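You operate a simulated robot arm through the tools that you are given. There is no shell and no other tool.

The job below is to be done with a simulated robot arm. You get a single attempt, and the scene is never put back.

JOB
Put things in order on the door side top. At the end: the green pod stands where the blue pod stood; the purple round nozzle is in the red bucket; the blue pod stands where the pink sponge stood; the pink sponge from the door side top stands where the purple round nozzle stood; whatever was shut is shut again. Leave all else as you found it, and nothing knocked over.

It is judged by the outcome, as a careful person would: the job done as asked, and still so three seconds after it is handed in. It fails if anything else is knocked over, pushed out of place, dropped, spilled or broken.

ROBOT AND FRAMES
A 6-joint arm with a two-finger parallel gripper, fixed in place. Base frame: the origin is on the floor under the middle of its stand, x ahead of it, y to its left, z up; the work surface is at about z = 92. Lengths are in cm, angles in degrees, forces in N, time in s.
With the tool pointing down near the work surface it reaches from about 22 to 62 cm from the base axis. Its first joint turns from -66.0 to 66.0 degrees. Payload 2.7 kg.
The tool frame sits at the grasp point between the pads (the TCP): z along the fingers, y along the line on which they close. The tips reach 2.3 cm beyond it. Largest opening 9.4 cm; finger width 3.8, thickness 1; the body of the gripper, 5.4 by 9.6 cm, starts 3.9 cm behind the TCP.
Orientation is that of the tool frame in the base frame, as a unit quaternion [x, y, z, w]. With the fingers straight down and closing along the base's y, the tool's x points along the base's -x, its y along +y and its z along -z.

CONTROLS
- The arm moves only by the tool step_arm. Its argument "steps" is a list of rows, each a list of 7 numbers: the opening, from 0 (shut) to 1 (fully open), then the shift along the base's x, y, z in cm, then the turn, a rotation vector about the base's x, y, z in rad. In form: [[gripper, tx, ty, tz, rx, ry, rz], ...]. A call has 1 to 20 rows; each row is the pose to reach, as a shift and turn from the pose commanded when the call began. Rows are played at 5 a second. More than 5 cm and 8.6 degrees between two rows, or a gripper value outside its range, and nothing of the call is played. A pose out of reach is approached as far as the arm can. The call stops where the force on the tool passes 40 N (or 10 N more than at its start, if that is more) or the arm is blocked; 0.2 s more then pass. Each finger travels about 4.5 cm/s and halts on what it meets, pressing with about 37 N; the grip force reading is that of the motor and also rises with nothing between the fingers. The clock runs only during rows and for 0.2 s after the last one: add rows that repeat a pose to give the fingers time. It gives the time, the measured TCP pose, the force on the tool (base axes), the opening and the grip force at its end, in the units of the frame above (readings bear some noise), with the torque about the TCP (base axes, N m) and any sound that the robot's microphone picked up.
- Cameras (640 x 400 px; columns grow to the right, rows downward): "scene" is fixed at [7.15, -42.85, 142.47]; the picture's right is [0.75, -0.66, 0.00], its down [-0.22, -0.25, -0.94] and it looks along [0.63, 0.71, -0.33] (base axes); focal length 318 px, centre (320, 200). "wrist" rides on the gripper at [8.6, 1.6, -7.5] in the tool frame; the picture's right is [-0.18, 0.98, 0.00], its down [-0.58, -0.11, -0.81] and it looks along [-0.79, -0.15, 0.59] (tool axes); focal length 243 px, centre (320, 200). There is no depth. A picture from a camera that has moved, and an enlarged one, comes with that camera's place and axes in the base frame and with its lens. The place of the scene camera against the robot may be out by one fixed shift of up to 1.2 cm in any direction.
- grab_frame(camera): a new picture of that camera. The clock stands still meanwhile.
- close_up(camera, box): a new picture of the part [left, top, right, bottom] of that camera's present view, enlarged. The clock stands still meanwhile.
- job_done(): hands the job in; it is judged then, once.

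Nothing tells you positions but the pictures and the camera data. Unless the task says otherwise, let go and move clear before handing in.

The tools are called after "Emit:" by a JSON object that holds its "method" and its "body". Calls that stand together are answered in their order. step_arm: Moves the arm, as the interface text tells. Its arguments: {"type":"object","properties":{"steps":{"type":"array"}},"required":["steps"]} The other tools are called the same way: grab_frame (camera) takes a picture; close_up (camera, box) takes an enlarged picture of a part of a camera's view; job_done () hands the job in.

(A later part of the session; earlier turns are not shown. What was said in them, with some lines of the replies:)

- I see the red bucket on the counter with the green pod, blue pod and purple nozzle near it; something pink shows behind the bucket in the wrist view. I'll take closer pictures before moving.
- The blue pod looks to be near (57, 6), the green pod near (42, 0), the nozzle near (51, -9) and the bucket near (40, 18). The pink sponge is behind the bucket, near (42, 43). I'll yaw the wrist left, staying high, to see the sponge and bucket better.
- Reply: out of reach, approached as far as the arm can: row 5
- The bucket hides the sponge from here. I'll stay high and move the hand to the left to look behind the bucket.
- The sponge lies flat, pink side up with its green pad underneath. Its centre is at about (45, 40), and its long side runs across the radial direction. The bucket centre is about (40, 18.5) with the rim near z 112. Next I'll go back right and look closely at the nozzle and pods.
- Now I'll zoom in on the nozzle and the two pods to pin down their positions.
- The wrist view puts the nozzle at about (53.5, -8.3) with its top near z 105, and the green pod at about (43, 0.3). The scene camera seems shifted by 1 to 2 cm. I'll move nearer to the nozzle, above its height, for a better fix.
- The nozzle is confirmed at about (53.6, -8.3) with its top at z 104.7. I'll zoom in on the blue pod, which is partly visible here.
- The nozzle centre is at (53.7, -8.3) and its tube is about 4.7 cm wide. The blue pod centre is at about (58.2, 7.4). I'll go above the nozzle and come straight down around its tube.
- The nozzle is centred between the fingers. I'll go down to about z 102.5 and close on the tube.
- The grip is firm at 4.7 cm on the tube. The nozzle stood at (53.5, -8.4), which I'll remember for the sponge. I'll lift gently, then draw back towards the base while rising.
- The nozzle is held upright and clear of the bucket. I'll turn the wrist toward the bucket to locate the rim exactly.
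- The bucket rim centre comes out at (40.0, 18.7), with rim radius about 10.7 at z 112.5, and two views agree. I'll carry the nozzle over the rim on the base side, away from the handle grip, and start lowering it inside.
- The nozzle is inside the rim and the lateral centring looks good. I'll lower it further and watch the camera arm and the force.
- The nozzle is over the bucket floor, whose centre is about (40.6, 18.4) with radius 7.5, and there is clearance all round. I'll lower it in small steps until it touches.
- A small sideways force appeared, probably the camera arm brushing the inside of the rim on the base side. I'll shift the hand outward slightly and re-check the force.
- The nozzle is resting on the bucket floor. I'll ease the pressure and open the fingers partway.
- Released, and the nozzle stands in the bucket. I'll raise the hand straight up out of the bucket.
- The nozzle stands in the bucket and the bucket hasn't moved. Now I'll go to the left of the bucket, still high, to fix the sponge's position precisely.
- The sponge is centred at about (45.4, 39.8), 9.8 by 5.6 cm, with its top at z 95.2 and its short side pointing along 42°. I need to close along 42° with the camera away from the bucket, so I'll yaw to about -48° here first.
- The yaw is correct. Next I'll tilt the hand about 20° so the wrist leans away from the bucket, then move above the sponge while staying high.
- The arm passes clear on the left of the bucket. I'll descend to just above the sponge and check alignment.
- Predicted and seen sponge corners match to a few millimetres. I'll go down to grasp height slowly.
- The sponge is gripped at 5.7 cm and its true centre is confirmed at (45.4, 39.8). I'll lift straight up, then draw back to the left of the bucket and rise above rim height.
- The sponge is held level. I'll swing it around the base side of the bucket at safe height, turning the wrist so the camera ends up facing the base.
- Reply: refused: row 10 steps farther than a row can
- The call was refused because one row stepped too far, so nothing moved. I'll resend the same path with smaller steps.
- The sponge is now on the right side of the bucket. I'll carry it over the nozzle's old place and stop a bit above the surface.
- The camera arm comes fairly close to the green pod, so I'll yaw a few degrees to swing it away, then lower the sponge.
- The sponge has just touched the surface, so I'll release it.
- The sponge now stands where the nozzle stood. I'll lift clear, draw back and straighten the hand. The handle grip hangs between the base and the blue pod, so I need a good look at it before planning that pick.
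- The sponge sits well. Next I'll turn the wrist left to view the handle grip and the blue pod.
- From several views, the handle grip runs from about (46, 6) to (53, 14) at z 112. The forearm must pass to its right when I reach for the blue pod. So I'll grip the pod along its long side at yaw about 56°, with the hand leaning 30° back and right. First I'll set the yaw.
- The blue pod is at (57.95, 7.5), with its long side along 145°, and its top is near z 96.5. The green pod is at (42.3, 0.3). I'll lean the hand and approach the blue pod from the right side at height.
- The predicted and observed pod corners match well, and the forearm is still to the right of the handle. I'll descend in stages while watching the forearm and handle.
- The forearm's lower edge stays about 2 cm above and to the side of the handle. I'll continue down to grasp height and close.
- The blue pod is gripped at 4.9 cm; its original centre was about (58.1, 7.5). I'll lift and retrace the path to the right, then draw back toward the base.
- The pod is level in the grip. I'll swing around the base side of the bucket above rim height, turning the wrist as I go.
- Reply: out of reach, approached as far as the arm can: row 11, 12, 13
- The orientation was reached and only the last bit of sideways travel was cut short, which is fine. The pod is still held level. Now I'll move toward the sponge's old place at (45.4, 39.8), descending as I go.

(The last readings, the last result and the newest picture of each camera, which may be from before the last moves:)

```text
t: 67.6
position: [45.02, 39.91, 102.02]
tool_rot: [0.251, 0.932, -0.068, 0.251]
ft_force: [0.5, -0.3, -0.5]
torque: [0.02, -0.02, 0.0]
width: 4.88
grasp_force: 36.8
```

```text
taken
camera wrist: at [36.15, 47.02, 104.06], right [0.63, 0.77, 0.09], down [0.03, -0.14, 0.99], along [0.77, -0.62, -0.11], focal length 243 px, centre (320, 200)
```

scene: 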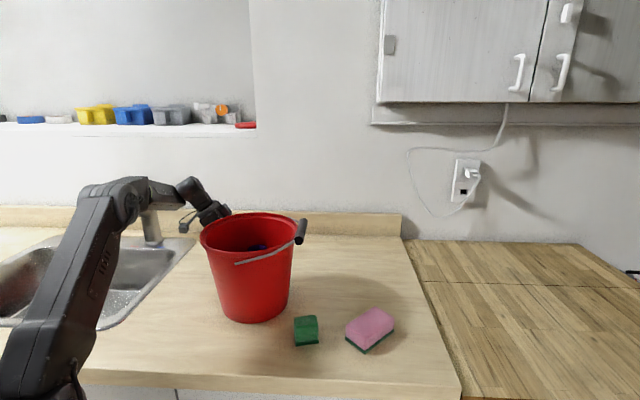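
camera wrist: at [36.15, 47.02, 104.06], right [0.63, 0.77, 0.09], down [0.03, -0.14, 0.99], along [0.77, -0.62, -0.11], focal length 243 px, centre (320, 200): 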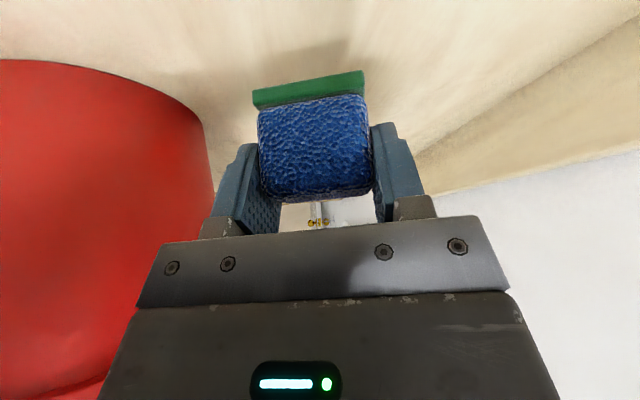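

Emit:
{"method": "step_arm", "body": {"steps": [[0.35, -0.1, 0.1, -1.5, 0, 0, 0], [0.35, -0.2, 0.2, -3, 0, 0, 0], [0.35, -0.2, 0.2, -4.2, 0, 0, 0], [0.35, -0.2, 0.2, -5, 0, 0, 0], [0.35, -0.2, 0.2, -5, 0, 0, 0]]}}

Emit:
{"method": "grab_frame", "body": {"camera": "wrist"}}

Emit:
{"method": "close_up", "body": {"camera": "scene", "box": [80, 150, 320, 300]}}

```text
t: 68.8
position: [44.75, 40.26, 97.08]
tool_rot: [0.251, 0.933, -0.069, 0.25]
ft_force: [0.3, -0.9, 0.3]
torque: [-0.01, 0.01, 0.03]
width: 4.89
grasp_force: 36.8
```

```text
taken
camera wrist: at [35.87, 47.38, 98.97], right [0.63, 0.77, 0.09], down [0.03, -0.14, 0.99], along [0.78, -0.62, -0.11], focal length 243 px, centre (320, 200)
```

wrist: 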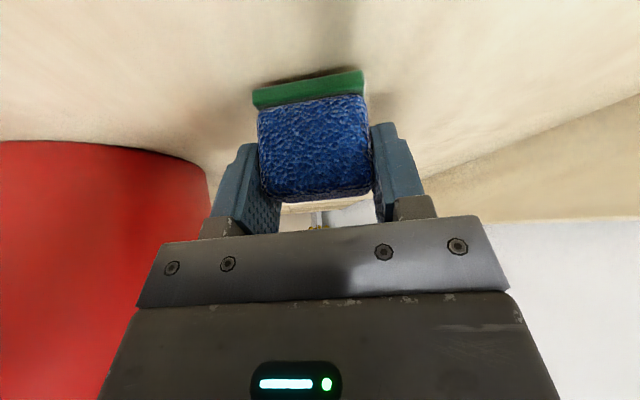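

```text
2.67 times, centred on (200, 225) of scene
camera zoom: at [7.15, -42.85, 142.47], right [0.75, -0.66, 0.0], down [-0.22, -0.25, -0.94], along [0.63, 0.71, -0.33], focal length 847 px, centre (640, 133)
```

zoom: 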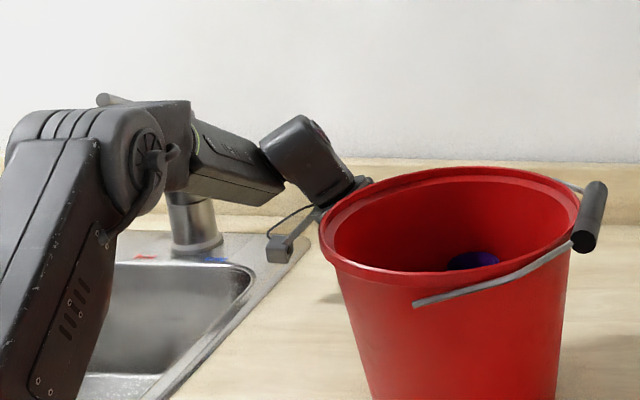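

Everything is clear. I'll lower the last few millimetres gently.

Emit:
{"method": "step_arm", "body": {"steps": [[0.35, 0, 0, -0.3, 0, 0, 0], [0.35, 0, 0, -0.55, 0, 0, 0], [0.35, 0, 0, -0.55, 0, 0, 0]]}}

```text
t: 69.6
position: [44.68, 40.19, 96.34]
tool_rot: [0.252, 0.932, -0.069, 0.251]
ft_force: [0.7, -0.2, -0.2]
torque: [-0.01, -0.01, -0.01]
width: 4.9
grasp_force: 37.2
```

Emit:
{"method": "step_arm", "body": {"steps": [[0.35, 0, 0, -0.1, 0, 0, 0], [0.35, 0, 0, -0.2, 0, 0, 0], [0.35, 0, 0, -0.2, 0, 0, 0]]}}

```text
t: 70.4
position: [44.7, 40.35, 96.3]
tool_rot: [0.25, 0.933, -0.067, 0.251]
ft_force: [-2.7, -2.2, 11.4]
torque: [-0.22, 0.0, 0.03]
width: 4.9
grasp_force: 36.9
```

The pod is on the surface. I'll ease up slightly and open.

Emit:
{"method": "step_arm", "body": {"steps": [[0.35, 0, 0, 0.15, 0, 0, 0], [0.5, 0, 0, 0.15, 0, 0, 0], [0.6, 0, 0, 0.15, 0, 0, 0], [0.7, 0, 0, 0.15, 0, 0, 0], [0.85, 0, 0, 0.15, 0, 0, 0], [0.85, 0, 0, 0.15, 0, 0, 0]]}}

Emit:
{"method": "grab_frame", "body": {"camera": "wrist"}}

```text
t: 71.8
position: [44.77, 40.25, 96.35]
tool_rot: [0.251, 0.932, -0.068, 0.25]
ft_force: [0.0, -1.0, 0.8]
torque: [0.0, 0.0, 0.01]
width: 7.98
grasp_force: 0.0
```

```text
taken
camera wrist: at [35.83, 47.3, 98.37], right [0.63, 0.77, 0.09], down [0.03, -0.14, 0.99], along [0.77, -0.62, -0.11], focal length 243 px, centre (320, 200)
```

wrist: 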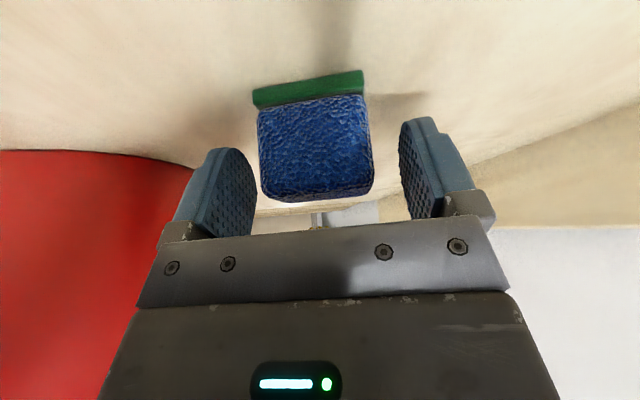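

The blue pod stands free at the sponge's old place. I'll lift straight up and draw back.

Emit:
{"method": "step_arm", "body": {"steps": [[0.85, 0, 0, 1.5, 0, 0, 0], [0.85, 0, 0, 4, 0, 0, 0], [0.9, 0, 0, 7, 0, 0, 0], [1, -1.5, -0.3, 10.5, 0, 0, 0], [1, -4, -1.2, 14, 0, 0, 0], [1, -7, -2.3, 17.5, 0, 0, 0], [1, -10, -3.4, 20.5, 0, 0, 0], [1, -12.5, -4.5, 23.5, 0, 0, 0], [1, -12.5, -4.5, 23.5, 0, 0, 0]]}}

Emit:
{"method": "grab_frame", "body": {"camera": "wrist"}}

Emit:
{"method": "grab_frame", "body": {"camera": "scene"}}

```text
t: 73.8
position: [32.29, 35.72, 119.67]
tool_rot: [0.25, 0.933, -0.069, 0.25]
ft_force: [0.4, -0.3, 0.0]
torque: [0.02, -0.03, 0.02]
width: 9.38
grasp_force: 0.0
```

```text
taken
camera wrist: at [23.38, 42.82, 121.78], right [0.63, 0.77, 0.09], down [0.03, -0.14, 0.99], along [0.77, -0.62, -0.11], focal length 243 px, centre (320, 200)
```

wrist: 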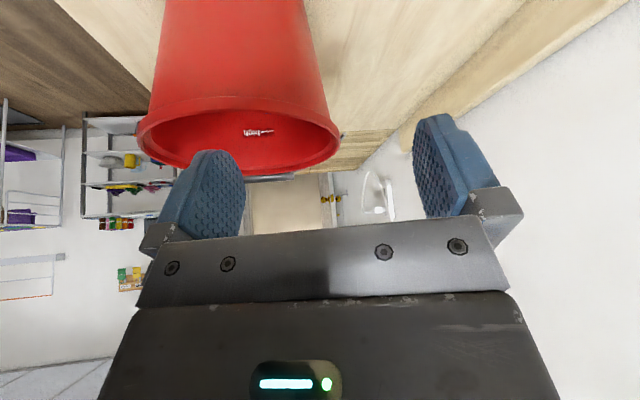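

```text
taken
```

scene: 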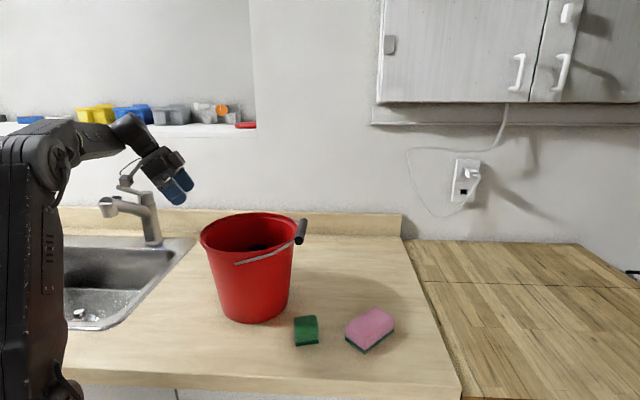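

I'll straighten the hand and turn it to check that the blue pod stands properly.

Emit:
{"method": "step_arm", "body": {"steps": [[1, 0, 0, 0, 0.066, 0.114, 0], [1, 0, 0, 0, 0.131, 0.227, 0], [1, 0, 0, 0, 0.197, 0.341, 0], [1, -1, 0, 0, 0.262, 0.454, 0], [1, -2, 0, 0, 0.262, 0.454, 0]]}}

Emit:
{"method": "step_arm", "body": {"steps": [[1, 0, 0, 0, 0, 0, 0.14], [1, 0, 0, 0, 0, 0, 0.28], [1, 0, 0, 0, 0, 0, 0.42], [1, 0, 0, 0, 0, 0, 0.56], [1, 0, 0, 0, 0, 0, 0.7], [1, 0, 0, 0, 0, 0, 0.84], [1, 0, 0, 0, 0, 0, 0.98], [1, 0, 0, 0, 0, 0, 1.12], [1, 0, 0, 0, 0, 0, 1.22], [1, 0, 0, 0, 0, 0, 1.22]]}}

Emit:
{"method": "grab_frame", "body": {"camera": "wrist"}}

```text
t: 75.0
position: [30.28, 35.87, 119.79]
tool_rot: [0.259, 0.966, -0.002, -0.002]
ft_force: [0.1, 0.2, 0.1]
torque: [0.0, -0.01, 0.01]
width: 9.36
grasp_force: 0.2
```

```text
t: 77.2
position: [30.18, 35.82, 119.86]
tool_rot: [-0.343, 0.939, -0.002, 0.0]
ft_force: [0.6, -0.7, 0.6]
torque: [-0.01, -0.02, -0.02]
width: 9.42
grasp_force: 0.1
```

```text
taken
camera wrist: at [22.54, 31.51, 127.22], right [-0.49, 0.87, 0.0], down [0.51, 0.29, 0.81], along [0.7, 0.39, -0.59], focal length 243 px, centre (320, 200)
```

wrist: 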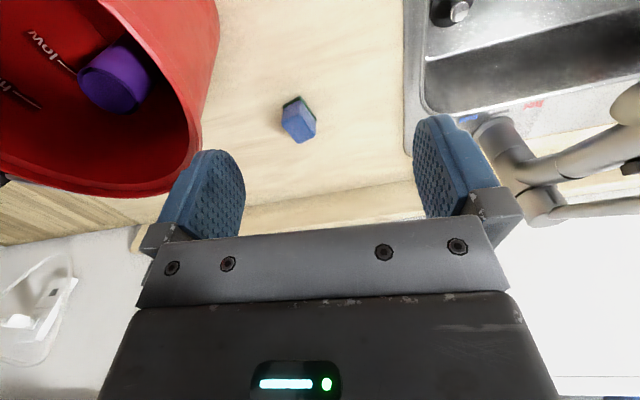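

Emit:
{"method": "close_up", "body": {"camera": "wrist", "box": [260, 80, 340, 160]}}

```text
5.00 times, centred on (300, 120) of wrist
camera zoom: at [22.54, 31.51, 127.22], right [-0.49, 0.87, 0.0], down [0.51, 0.29, 0.81], along [0.7, 0.39, -0.59], focal length 1213 px, centre (420, 600)
```

zoom: 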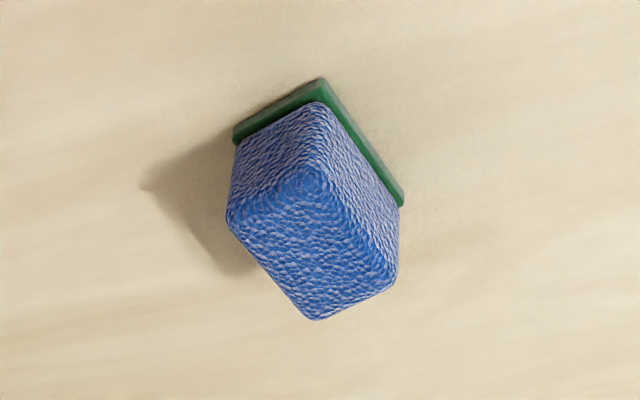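

The blue pod stands upright at the sponge's old place, within a few millimetres. Now I'll go back around the base side of the bucket for the green pod.

Emit:
{"method": "step_arm", "body": {"steps": [[1, -1, -4, 1, 0, 0, 0.03], [1, -2, -8, 2, 0, 0, 0.06], [1, -3, -12, 2, 0, 0, 0.09], [1, -3, -16, 2, 0, 0, 0.12], [1, -3, -20, 2, 0, 0, 0.15], [1, -3, -24, 2, 0, 0, 0.18], [1, -2, -28, 2, 0, 0, 0.21], [1, -1, -32, 2, 0, 0, 0.24], [1, 1, -36, 1.5, 0, 0, 0.27], [1, 3, -40, 1, 0, 0, 0.3], [1, 5, -43.5, 0, 0, 0, 0.315], [1, 5, -43.5, 0, 0, 0, 0.315]]}}

Emit:
{"method": "grab_frame", "body": {"camera": "wrist"}}

Emit:
{"method": "grab_frame", "body": {"camera": "scene"}}

```text
t: 79.8
position: [35.17, -7.91, 119.99]
tool_rot: [-0.484, 0.875, -0.001, 0.001]
ft_force: [0.4, -0.2, 0.7]
torque: [-0.02, -0.01, -0.04]
width: 9.4
grasp_force: 0.0
```

```text
taken
camera wrist: at [29.1, -14.31, 127.4], right [-0.74, 0.68, 0.0], down [0.4, 0.44, 0.81], along [0.55, 0.59, -0.59], focal length 243 px, centre (320, 200)
```

wrist: 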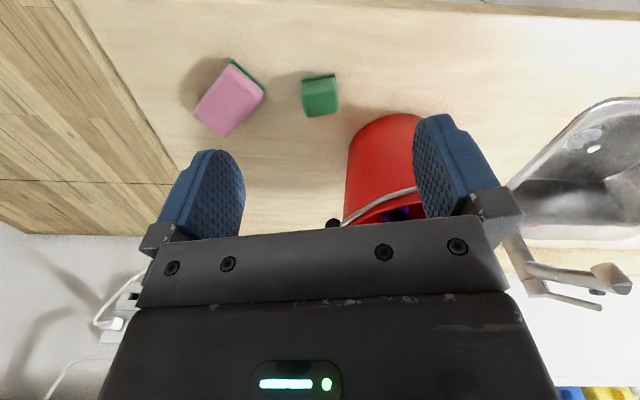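

```text
taken
```

scene: 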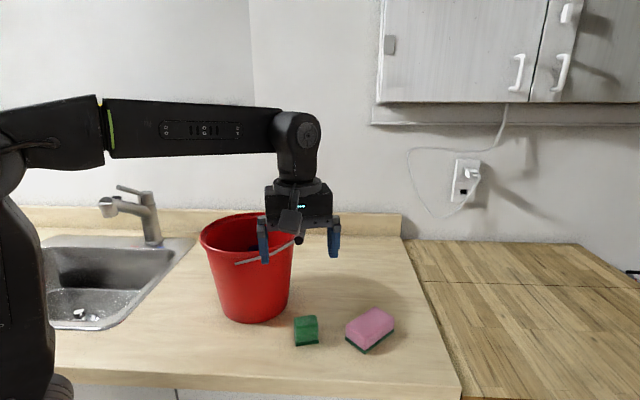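

Emit:
{"method": "close_up", "body": {"camera": "wrist", "box": [280, 60, 360, 130]}}

```text
5.71 times, centred on (320, 95) of wrist
camera zoom: at [29.1, -14.31, 127.4], right [-0.74, 0.68, 0.0], down [0.4, 0.44, 0.81], along [0.55, 0.59, -0.59], focal length 1386 px, centre (320, 800)
```

zoom: 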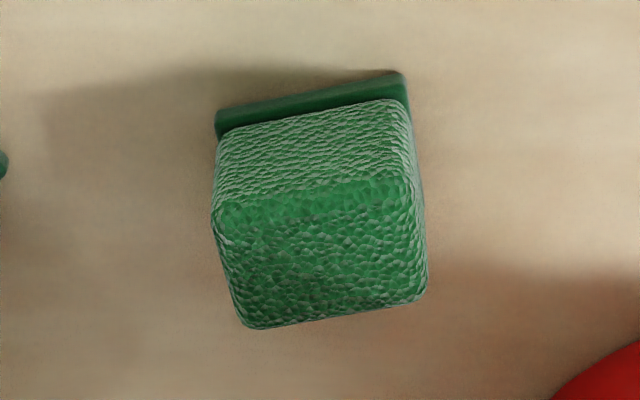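

The green pod is at (42.4, 0.3) and aligned with the current yaw. I'll lean the hand the same way as before and come down above it.

Emit:
{"method": "step_arm", "body": {"steps": [[1, 0, 0, 0, 0.111, -0.07, 0], [1, 0, 0, 0, 0.222, -0.139, 0], [1, 0, 0, -1, 0.333, -0.209, 0], [1, 1, 1, -3, 0.444, -0.278, 0], [1, 3, 3, -6, 0.444, -0.278, 0], [1, 5, 5, -9.5, 0.444, -0.278, 0], [1, 6.5, 7, -13, 0.444, -0.278, 0], [1, 6.95, 7.8, -16, 0.444, -0.278, 0], [1, 6.95, 7.8, -18.5, 0.444, -0.278, 0], [1, 6.95, 7.8, -18.5, 0.444, -0.278, 0]]}}

Emit:
{"method": "grab_frame", "body": {"camera": "wrist"}}

Emit:
{"method": "grab_frame", "body": {"camera": "scene"}}

```text
t: 82.0
position: [42.25, 0.07, 101.45]
tool_rot: [-0.467, 0.845, 0.125, 0.227]
ft_force: [-0.3, -1.1, 0.2]
torque: [-0.02, 0.03, 0.02]
width: 9.39
grasp_force: 0.1
```

```text
taken
camera wrist: at [34.85, -8.45, 103.42], right [-0.75, 0.66, 0.09], down [0.14, 0.03, 0.99], along [0.65, 0.75, -0.11], focal length 243 px, centre (320, 200)
```

wrist: 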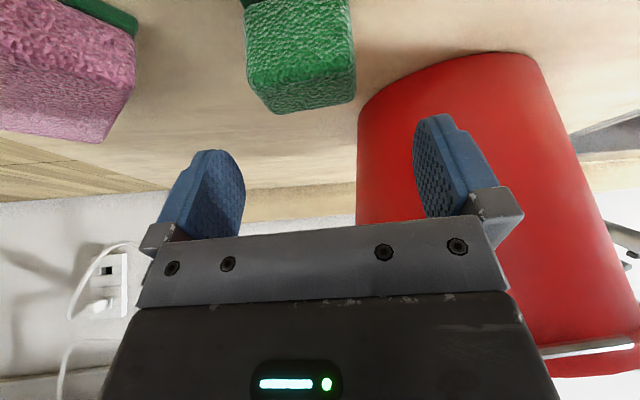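

```text
taken
```

scene: 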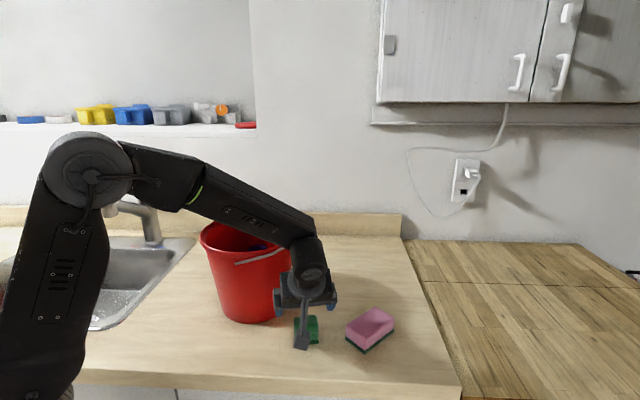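

Emit:
{"method": "step_arm", "body": {"steps": [[1, 0.1, -0.1, -1.5, 0, 0, 0], [1, 0.1, -0.25, -3, 0, 0, 0], [1, 0.1, -0.25, -4.2, 0, 0, 0], [1, 0.1, -0.25, -5.15, 0, 0, 0], [1, 0.1, -0.25, -5.15, 0, 0, 0]]}}

Emit:
{"method": "grab_frame", "body": {"camera": "wrist"}}

Emit:
{"method": "close_up", "body": {"camera": "scene", "box": [200, 180, 410, 360]}}

```text
t: 83.2
position: [42.13, -0.19, 96.26]
tool_rot: [-0.467, 0.845, 0.124, 0.227]
ft_force: [0.2, -0.8, 0.2]
torque: [-0.03, -0.02, 0.02]
width: 9.39
grasp_force: 0.0
```

```text
taken
camera wrist: at [34.81, -8.8, 98.31], right [-0.75, 0.66, 0.09], down [0.14, 0.03, 0.99], along [0.65, 0.75, -0.12], focal length 243 px, centre (320, 200)
```

wrist: 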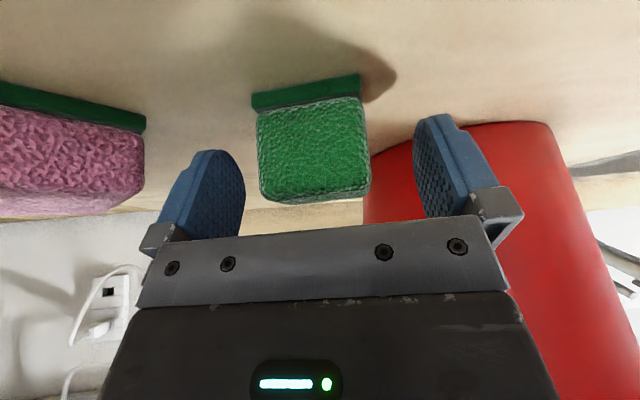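

```text
2.22 times, centred on (305, 270) of scene
camera zoom: at [7.15, -42.85, 142.47], right [0.75, -0.66, 0.0], down [-0.22, -0.25, -0.94], along [0.63, 0.71, -0.33], focal length 706 px, centre (353, 44)
```

zoom: 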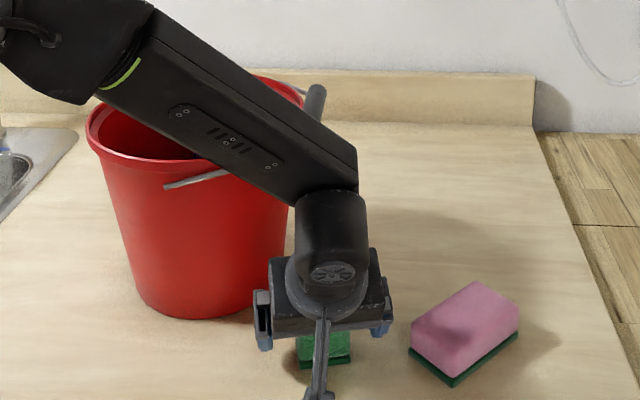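

Good alignment, well clear of everything. I'll close on the green pod.

Emit:
{"method": "step_arm", "body": {"steps": [[0.8, 0, 0, 0, 0, 0, 0], [0.6, 0, 0, 0, 0, 0, 0], [0.4, 0, 0, 0, 0, 0, 0], [0.35, 0, 0, 0, 0, 0, 0], [0.35, 0, 0, 0, 0, 0, 0], [0.35, 0, 0, 0, 0, 0, 0]]}}

Emit:
{"method": "grab_frame", "body": {"camera": "wrist"}}

```text
t: 84.6
position: [42.24, -0.28, 96.21]
tool_rot: [-0.467, 0.845, 0.124, 0.229]
ft_force: [0.8, 1.3, 2.8]
torque: [-0.02, 0.02, -0.01]
width: 4.87
grasp_force: 37.2
```

```text
taken
camera wrist: at [34.82, -8.79, 98.34], right [-0.75, 0.66, 0.09], down [0.14, 0.03, 0.99], along [0.65, 0.75, -0.11], focal length 243 px, centre (320, 200)
```

wrist: 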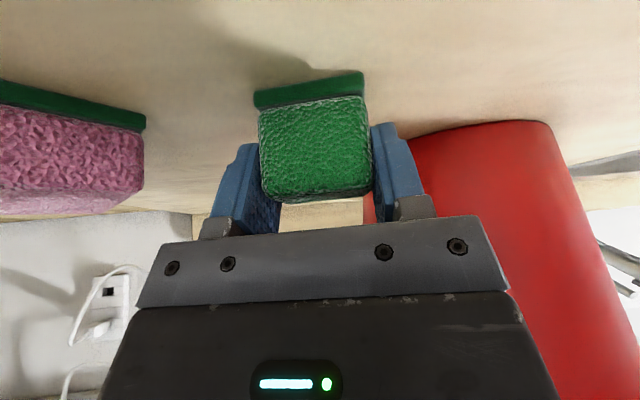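

The green pod is gripped at 4.9 cm in the same relative position the blue one had. I'll lift, go around to the right of the handle, and come above the blue pod's old place.

Emit:
{"method": "step_arm", "body": {"steps": [[0.35, 0, 0, 1, 0, 0, 0], [0.35, 0, 0, 3, 0, 0, 0], [0.35, 0, -0.5, 6, 0, 0, 0], [0.35, 1, -1.5, 9, 0, 0, 0], [0.35, 4, -2.5, 11, 0, 0, 0], [0.35, 8, -2.5, 12, 0, 0, 0], [0.35, 12, -1.5, 11.5, 0, 0, 0], [0.35, 14.3, 0.5, 9.5, 0, 0, 0], [0.35, 14.9, 2.5, 7.5, 0, 0, 0], [0.35, 15.4, 5, 6, 0, 0, 0], [0.35, 15.5, 7.15, 5.3, 0, 0, 0], [0.35, 15.5, 7.15, 5.3, 0, 0, 0]]}}

Emit:
{"method": "grab_frame", "body": {"camera": "wrist"}}

Emit:
{"method": "close_up", "body": {"camera": "scene", "box": [190, 160, 420, 360]}}

```text
t: 87.2
position: [57.63, 7.04, 101.67]
tool_rot: [-0.466, 0.846, 0.123, 0.227]
ft_force: [0.3, -0.3, -0.2]
torque: [0.03, -0.01, -0.01]
width: 4.88
grasp_force: 36.8
```

```text
taken
camera wrist: at [50.36, -1.47, 103.73], right [-0.75, 0.66, 0.09], down [0.14, 0.03, 0.99], along [0.65, 0.75, -0.11], focal length 243 px, centre (320, 200)
```

wrist: 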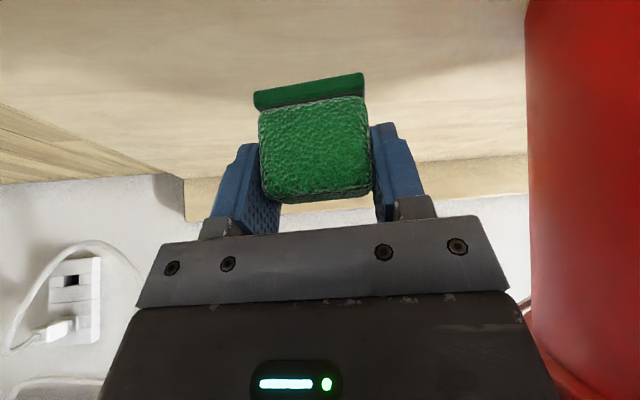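

```text
2.00 times, centred on (305, 260) of scene
camera zoom: at [7.15, -42.85, 142.47], right [0.75, -0.66, 0.0], down [-0.22, -0.25, -0.94], along [0.63, 0.71, -0.33], focal length 636 px, centre (350, 80)
```

zoom: 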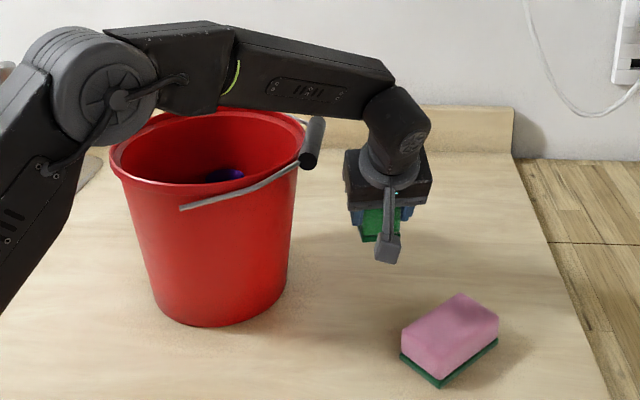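

Positioned above the blue pod's old place. I'll lower in stages.

Emit:
{"method": "step_arm", "body": {"steps": [[0.35, 0, -0.05, -1.5, 0, 0, 0], [0.35, 0.1, -0.1, -3, 0, 0, 0], [0.35, 0.1, -0.1, -4, 0, 0, 0], [0.35, 0.1, -0.1, -4.7, 0, 0, 0], [0.35, 0.1, -0.1, -4.7, 0, 0, 0]]}}

Emit:
{"method": "close_up", "body": {"camera": "scene", "box": [190, 160, 420, 360]}}

```text
t: 88.4
position: [57.76, 7.0, 96.87]
tool_rot: [-0.467, 0.846, 0.124, 0.227]
ft_force: [-0.2, 0.1, -0.4]
torque: [-0.03, -0.01, 0.06]
width: 4.88
grasp_force: 37.1
```

```text
2.00 times, centred on (305, 260) of scene
camera zoom: at [7.15, -42.85, 142.47], right [0.75, -0.66, 0.0], down [-0.22, -0.25, -0.94], along [0.63, 0.71, -0.33], focal length 636 px, centre (350, 80)
```

zoom: 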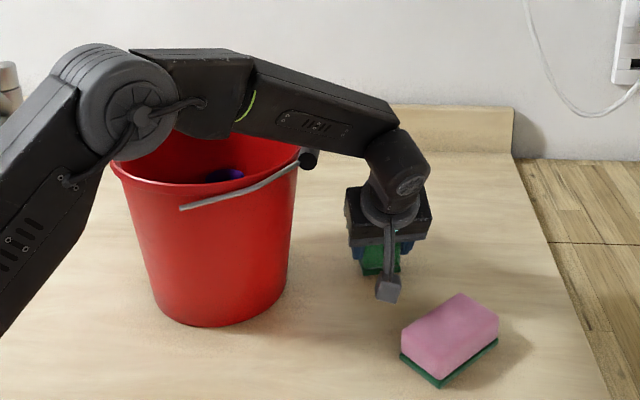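

Emit:
{"method": "step_arm", "body": {"steps": [[0.35, 0, 0, -0.25, 0, 0, 0], [0.35, 0, 0, -0.45, 0, 0, 0], [0.35, 0, 0, -0.45, 0, 0, 0]]}}

```text
t: 89.2
position: [57.83, 6.96, 96.38]
tool_rot: [-0.467, 0.846, 0.124, 0.228]
ft_force: [0.7, 0.3, -0.1]
torque: [-0.01, 0.0, 0.0]
width: 4.89
grasp_force: 36.5
```

Emit:
{"method": "step_arm", "body": {"steps": [[0.35, 0, 0, -0.1, 0, 0, 0], [0.35, 0, 0, -0.2, 0, 0, 0], [0.35, 0, 0, -0.2, 0, 0, 0]]}}

```text
t: 90.0
position: [57.86, 6.86, 96.22]
tool_rot: [-0.466, 0.845, 0.124, 0.229]
ft_force: [-2.3, 0.8, 7.3]
torque: [0.02, 0.12, 0.04]
width: 4.9
grasp_force: 37.2
```

The green pod has touched down. I'll ease up and open the fingers.

Emit:
{"method": "step_arm", "body": {"steps": [[0.35, 0, 0, 0.1, 0, 0, 0], [0.5, 0, 0, 0.1, 0, 0, 0], [0.6, 0, 0, 0.1, 0, 0, 0], [0.7, 0, 0, 0.1, 0, 0, 0], [0.85, 0, 0, 0.1, 0, 0, 0], [0.85, 0, 0, 0.1, 0, 0, 0]]}}

Emit:
{"method": "grab_frame", "body": {"camera": "wrist"}}

```text
t: 91.4
position: [57.84, 6.89, 96.35]
tool_rot: [-0.467, 0.845, 0.124, 0.228]
ft_force: [0.7, -0.3, -0.1]
torque: [-0.04, -0.02, -0.03]
width: 8.0
grasp_force: 0.1
```

```text
taken
camera wrist: at [50.5, -1.73, 98.34], right [-0.75, 0.66, 0.09], down [0.14, 0.03, 0.99], along [0.65, 0.75, -0.11], focal length 243 px, centre (320, 200)
```

wrist: 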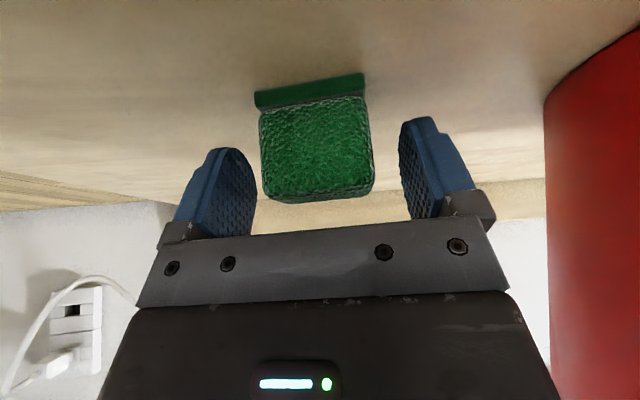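

Emit:
{"method": "step_arm", "body": {"steps": [[0.85, 0, 0, 1.5, 0, 0, 0], [0.85, 0, 0, 4, 0, 0, 0], [0.85, 0, 0, 6.5, 0, 0, 0], [0.85, -0.3, -2, 8, 0, 0, 0], [0.9, -0.7, -4.5, 10, 0, 0, 0], [1, -1.3, -7, 12.5, 0, 0, 0], [1, -4, -10, 14.5, 0, 0, 0], [1, -8, -12, 16.5, 0, 0, 0], [1, -12, -14, 18.5, 0, 0, 0], [1, -16, -15, 20, 0, 0, 0], [1, -20, -15.5, 22, 0, 0, 0], [1, -24, -15.5, 24, 0, 0, 0], [1, -24, -15.5, 24, 0, 0, 0]]}}

Emit:
{"method": "step_arm", "body": {"steps": [[1, 0, 0, 0, -0.111, 0.07, 0], [1, 0, 0, 0, -0.222, 0.139, 0], [1, 0, 0, 0, -0.333, 0.209, 0], [1, 0, 0, 0, -0.444, 0.278, 0], [1, 0, 0, 0, -0.444, 0.278, 0]]}}

Emit:
{"method": "grab_frame", "body": {"camera": "wrist"}}

Emit:
{"method": "grab_frame", "body": {"camera": "scene"}}

```text
t: 94.2
position: [33.91, -8.67, 120.21]
tool_rot: [-0.467, 0.846, 0.123, 0.227]
ft_force: [0.3, -0.1, -0.2]
torque: [-0.02, -0.04, 0.01]
width: 9.41
grasp_force: 0.1
```

```text
t: 95.4
position: [33.92, -8.61, 120.31]
tool_rot: [-0.484, 0.875, -0.002, 0.0]
ft_force: [0.3, -0.3, -0.1]
torque: [-0.01, -0.02, -0.01]
width: 9.39
grasp_force: 0.0
```

```text
taken
camera wrist: at [27.9, -15.09, 127.68], right [-0.73, 0.68, 0.0], down [0.4, 0.44, 0.81], along [0.55, 0.59, -0.59], focal length 243 px, centre (320, 200)
```

wrist: 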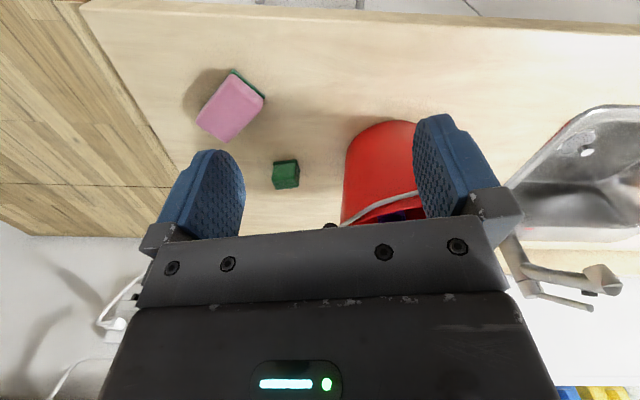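

```text
taken
```

scene: 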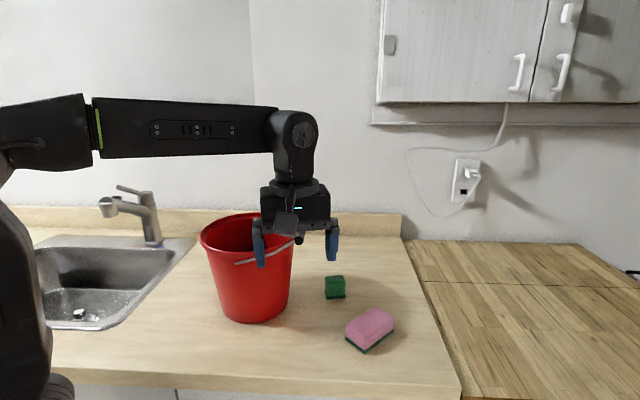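

The green pod is where the blue one stood and the sponge is where the nozzle stood. I'll compare precisely with the starting close-up.

Emit:
{"method": "close_up", "body": {"camera": "scene", "box": [280, 260, 400, 355]}}

Emit:
{"method": "close_up", "body": {"camera": "scene", "box": [180, 190, 420, 360]}}

```text
4.21 times, centred on (340, 308) of scene
camera zoom: at [7.15, -42.85, 142.47], right [0.75, -0.66, 0.0], down [-0.22, -0.25, -0.94], along [0.63, 0.71, -0.33], focal length 1338 px, centre (236, -253)
```

zoom: 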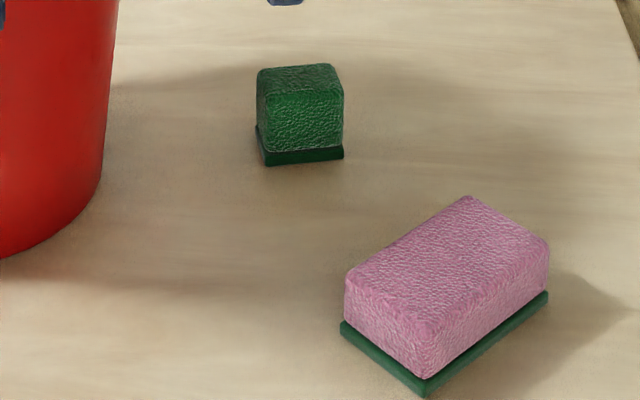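

```text
2.35 times, centred on (300, 275) of scene
camera zoom: at [7.15, -42.85, 142.47], right [0.75, -0.66, 0.0], down [-0.22, -0.25, -0.94], along [0.63, 0.71, -0.33], focal length 748 px, centre (367, 24)
```

zoom: 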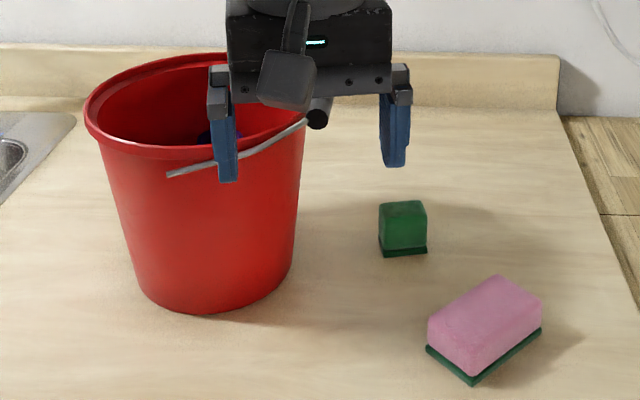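

All four items are in place:
- **Green pod:** matches the blue pod's starting outline.
- **Pink sponge:** on the nozzle's old spot.
- **Blue pod:** stands upright where the sponge was.
- **Purple nozzle:** stands in the red bucket.

The bucket and its handle haven't moved, nothing needed opening, and the hand is open and clear. I'm handing the job in.

Emit:
{"method": "job_done", "body": {}}

```text
The job is handed in.
```

The job is handed in, and everything is where you asked:

- **Purple nozzle:** standing upright inside the red bucket.
- **Pink sponge:** lying flat where the nozzle stood, within about 0.7 cm by the scene camera.
- **Blue pod:** upright where the sponge stood, within about 0.7 cm by the wrist camera.
- **Green pod:** upright where the blue pod stood, matching its starting outline in the close-up.

The bucket and its handle look unchanged from the starting pictures, though the wrist camera lightly brushed what was probably the inside of its rim while I lowered the nozzle. Nothing was knocked over, and nothing had to be opened. The gripper was empty, open and clear of everything when I handed in.
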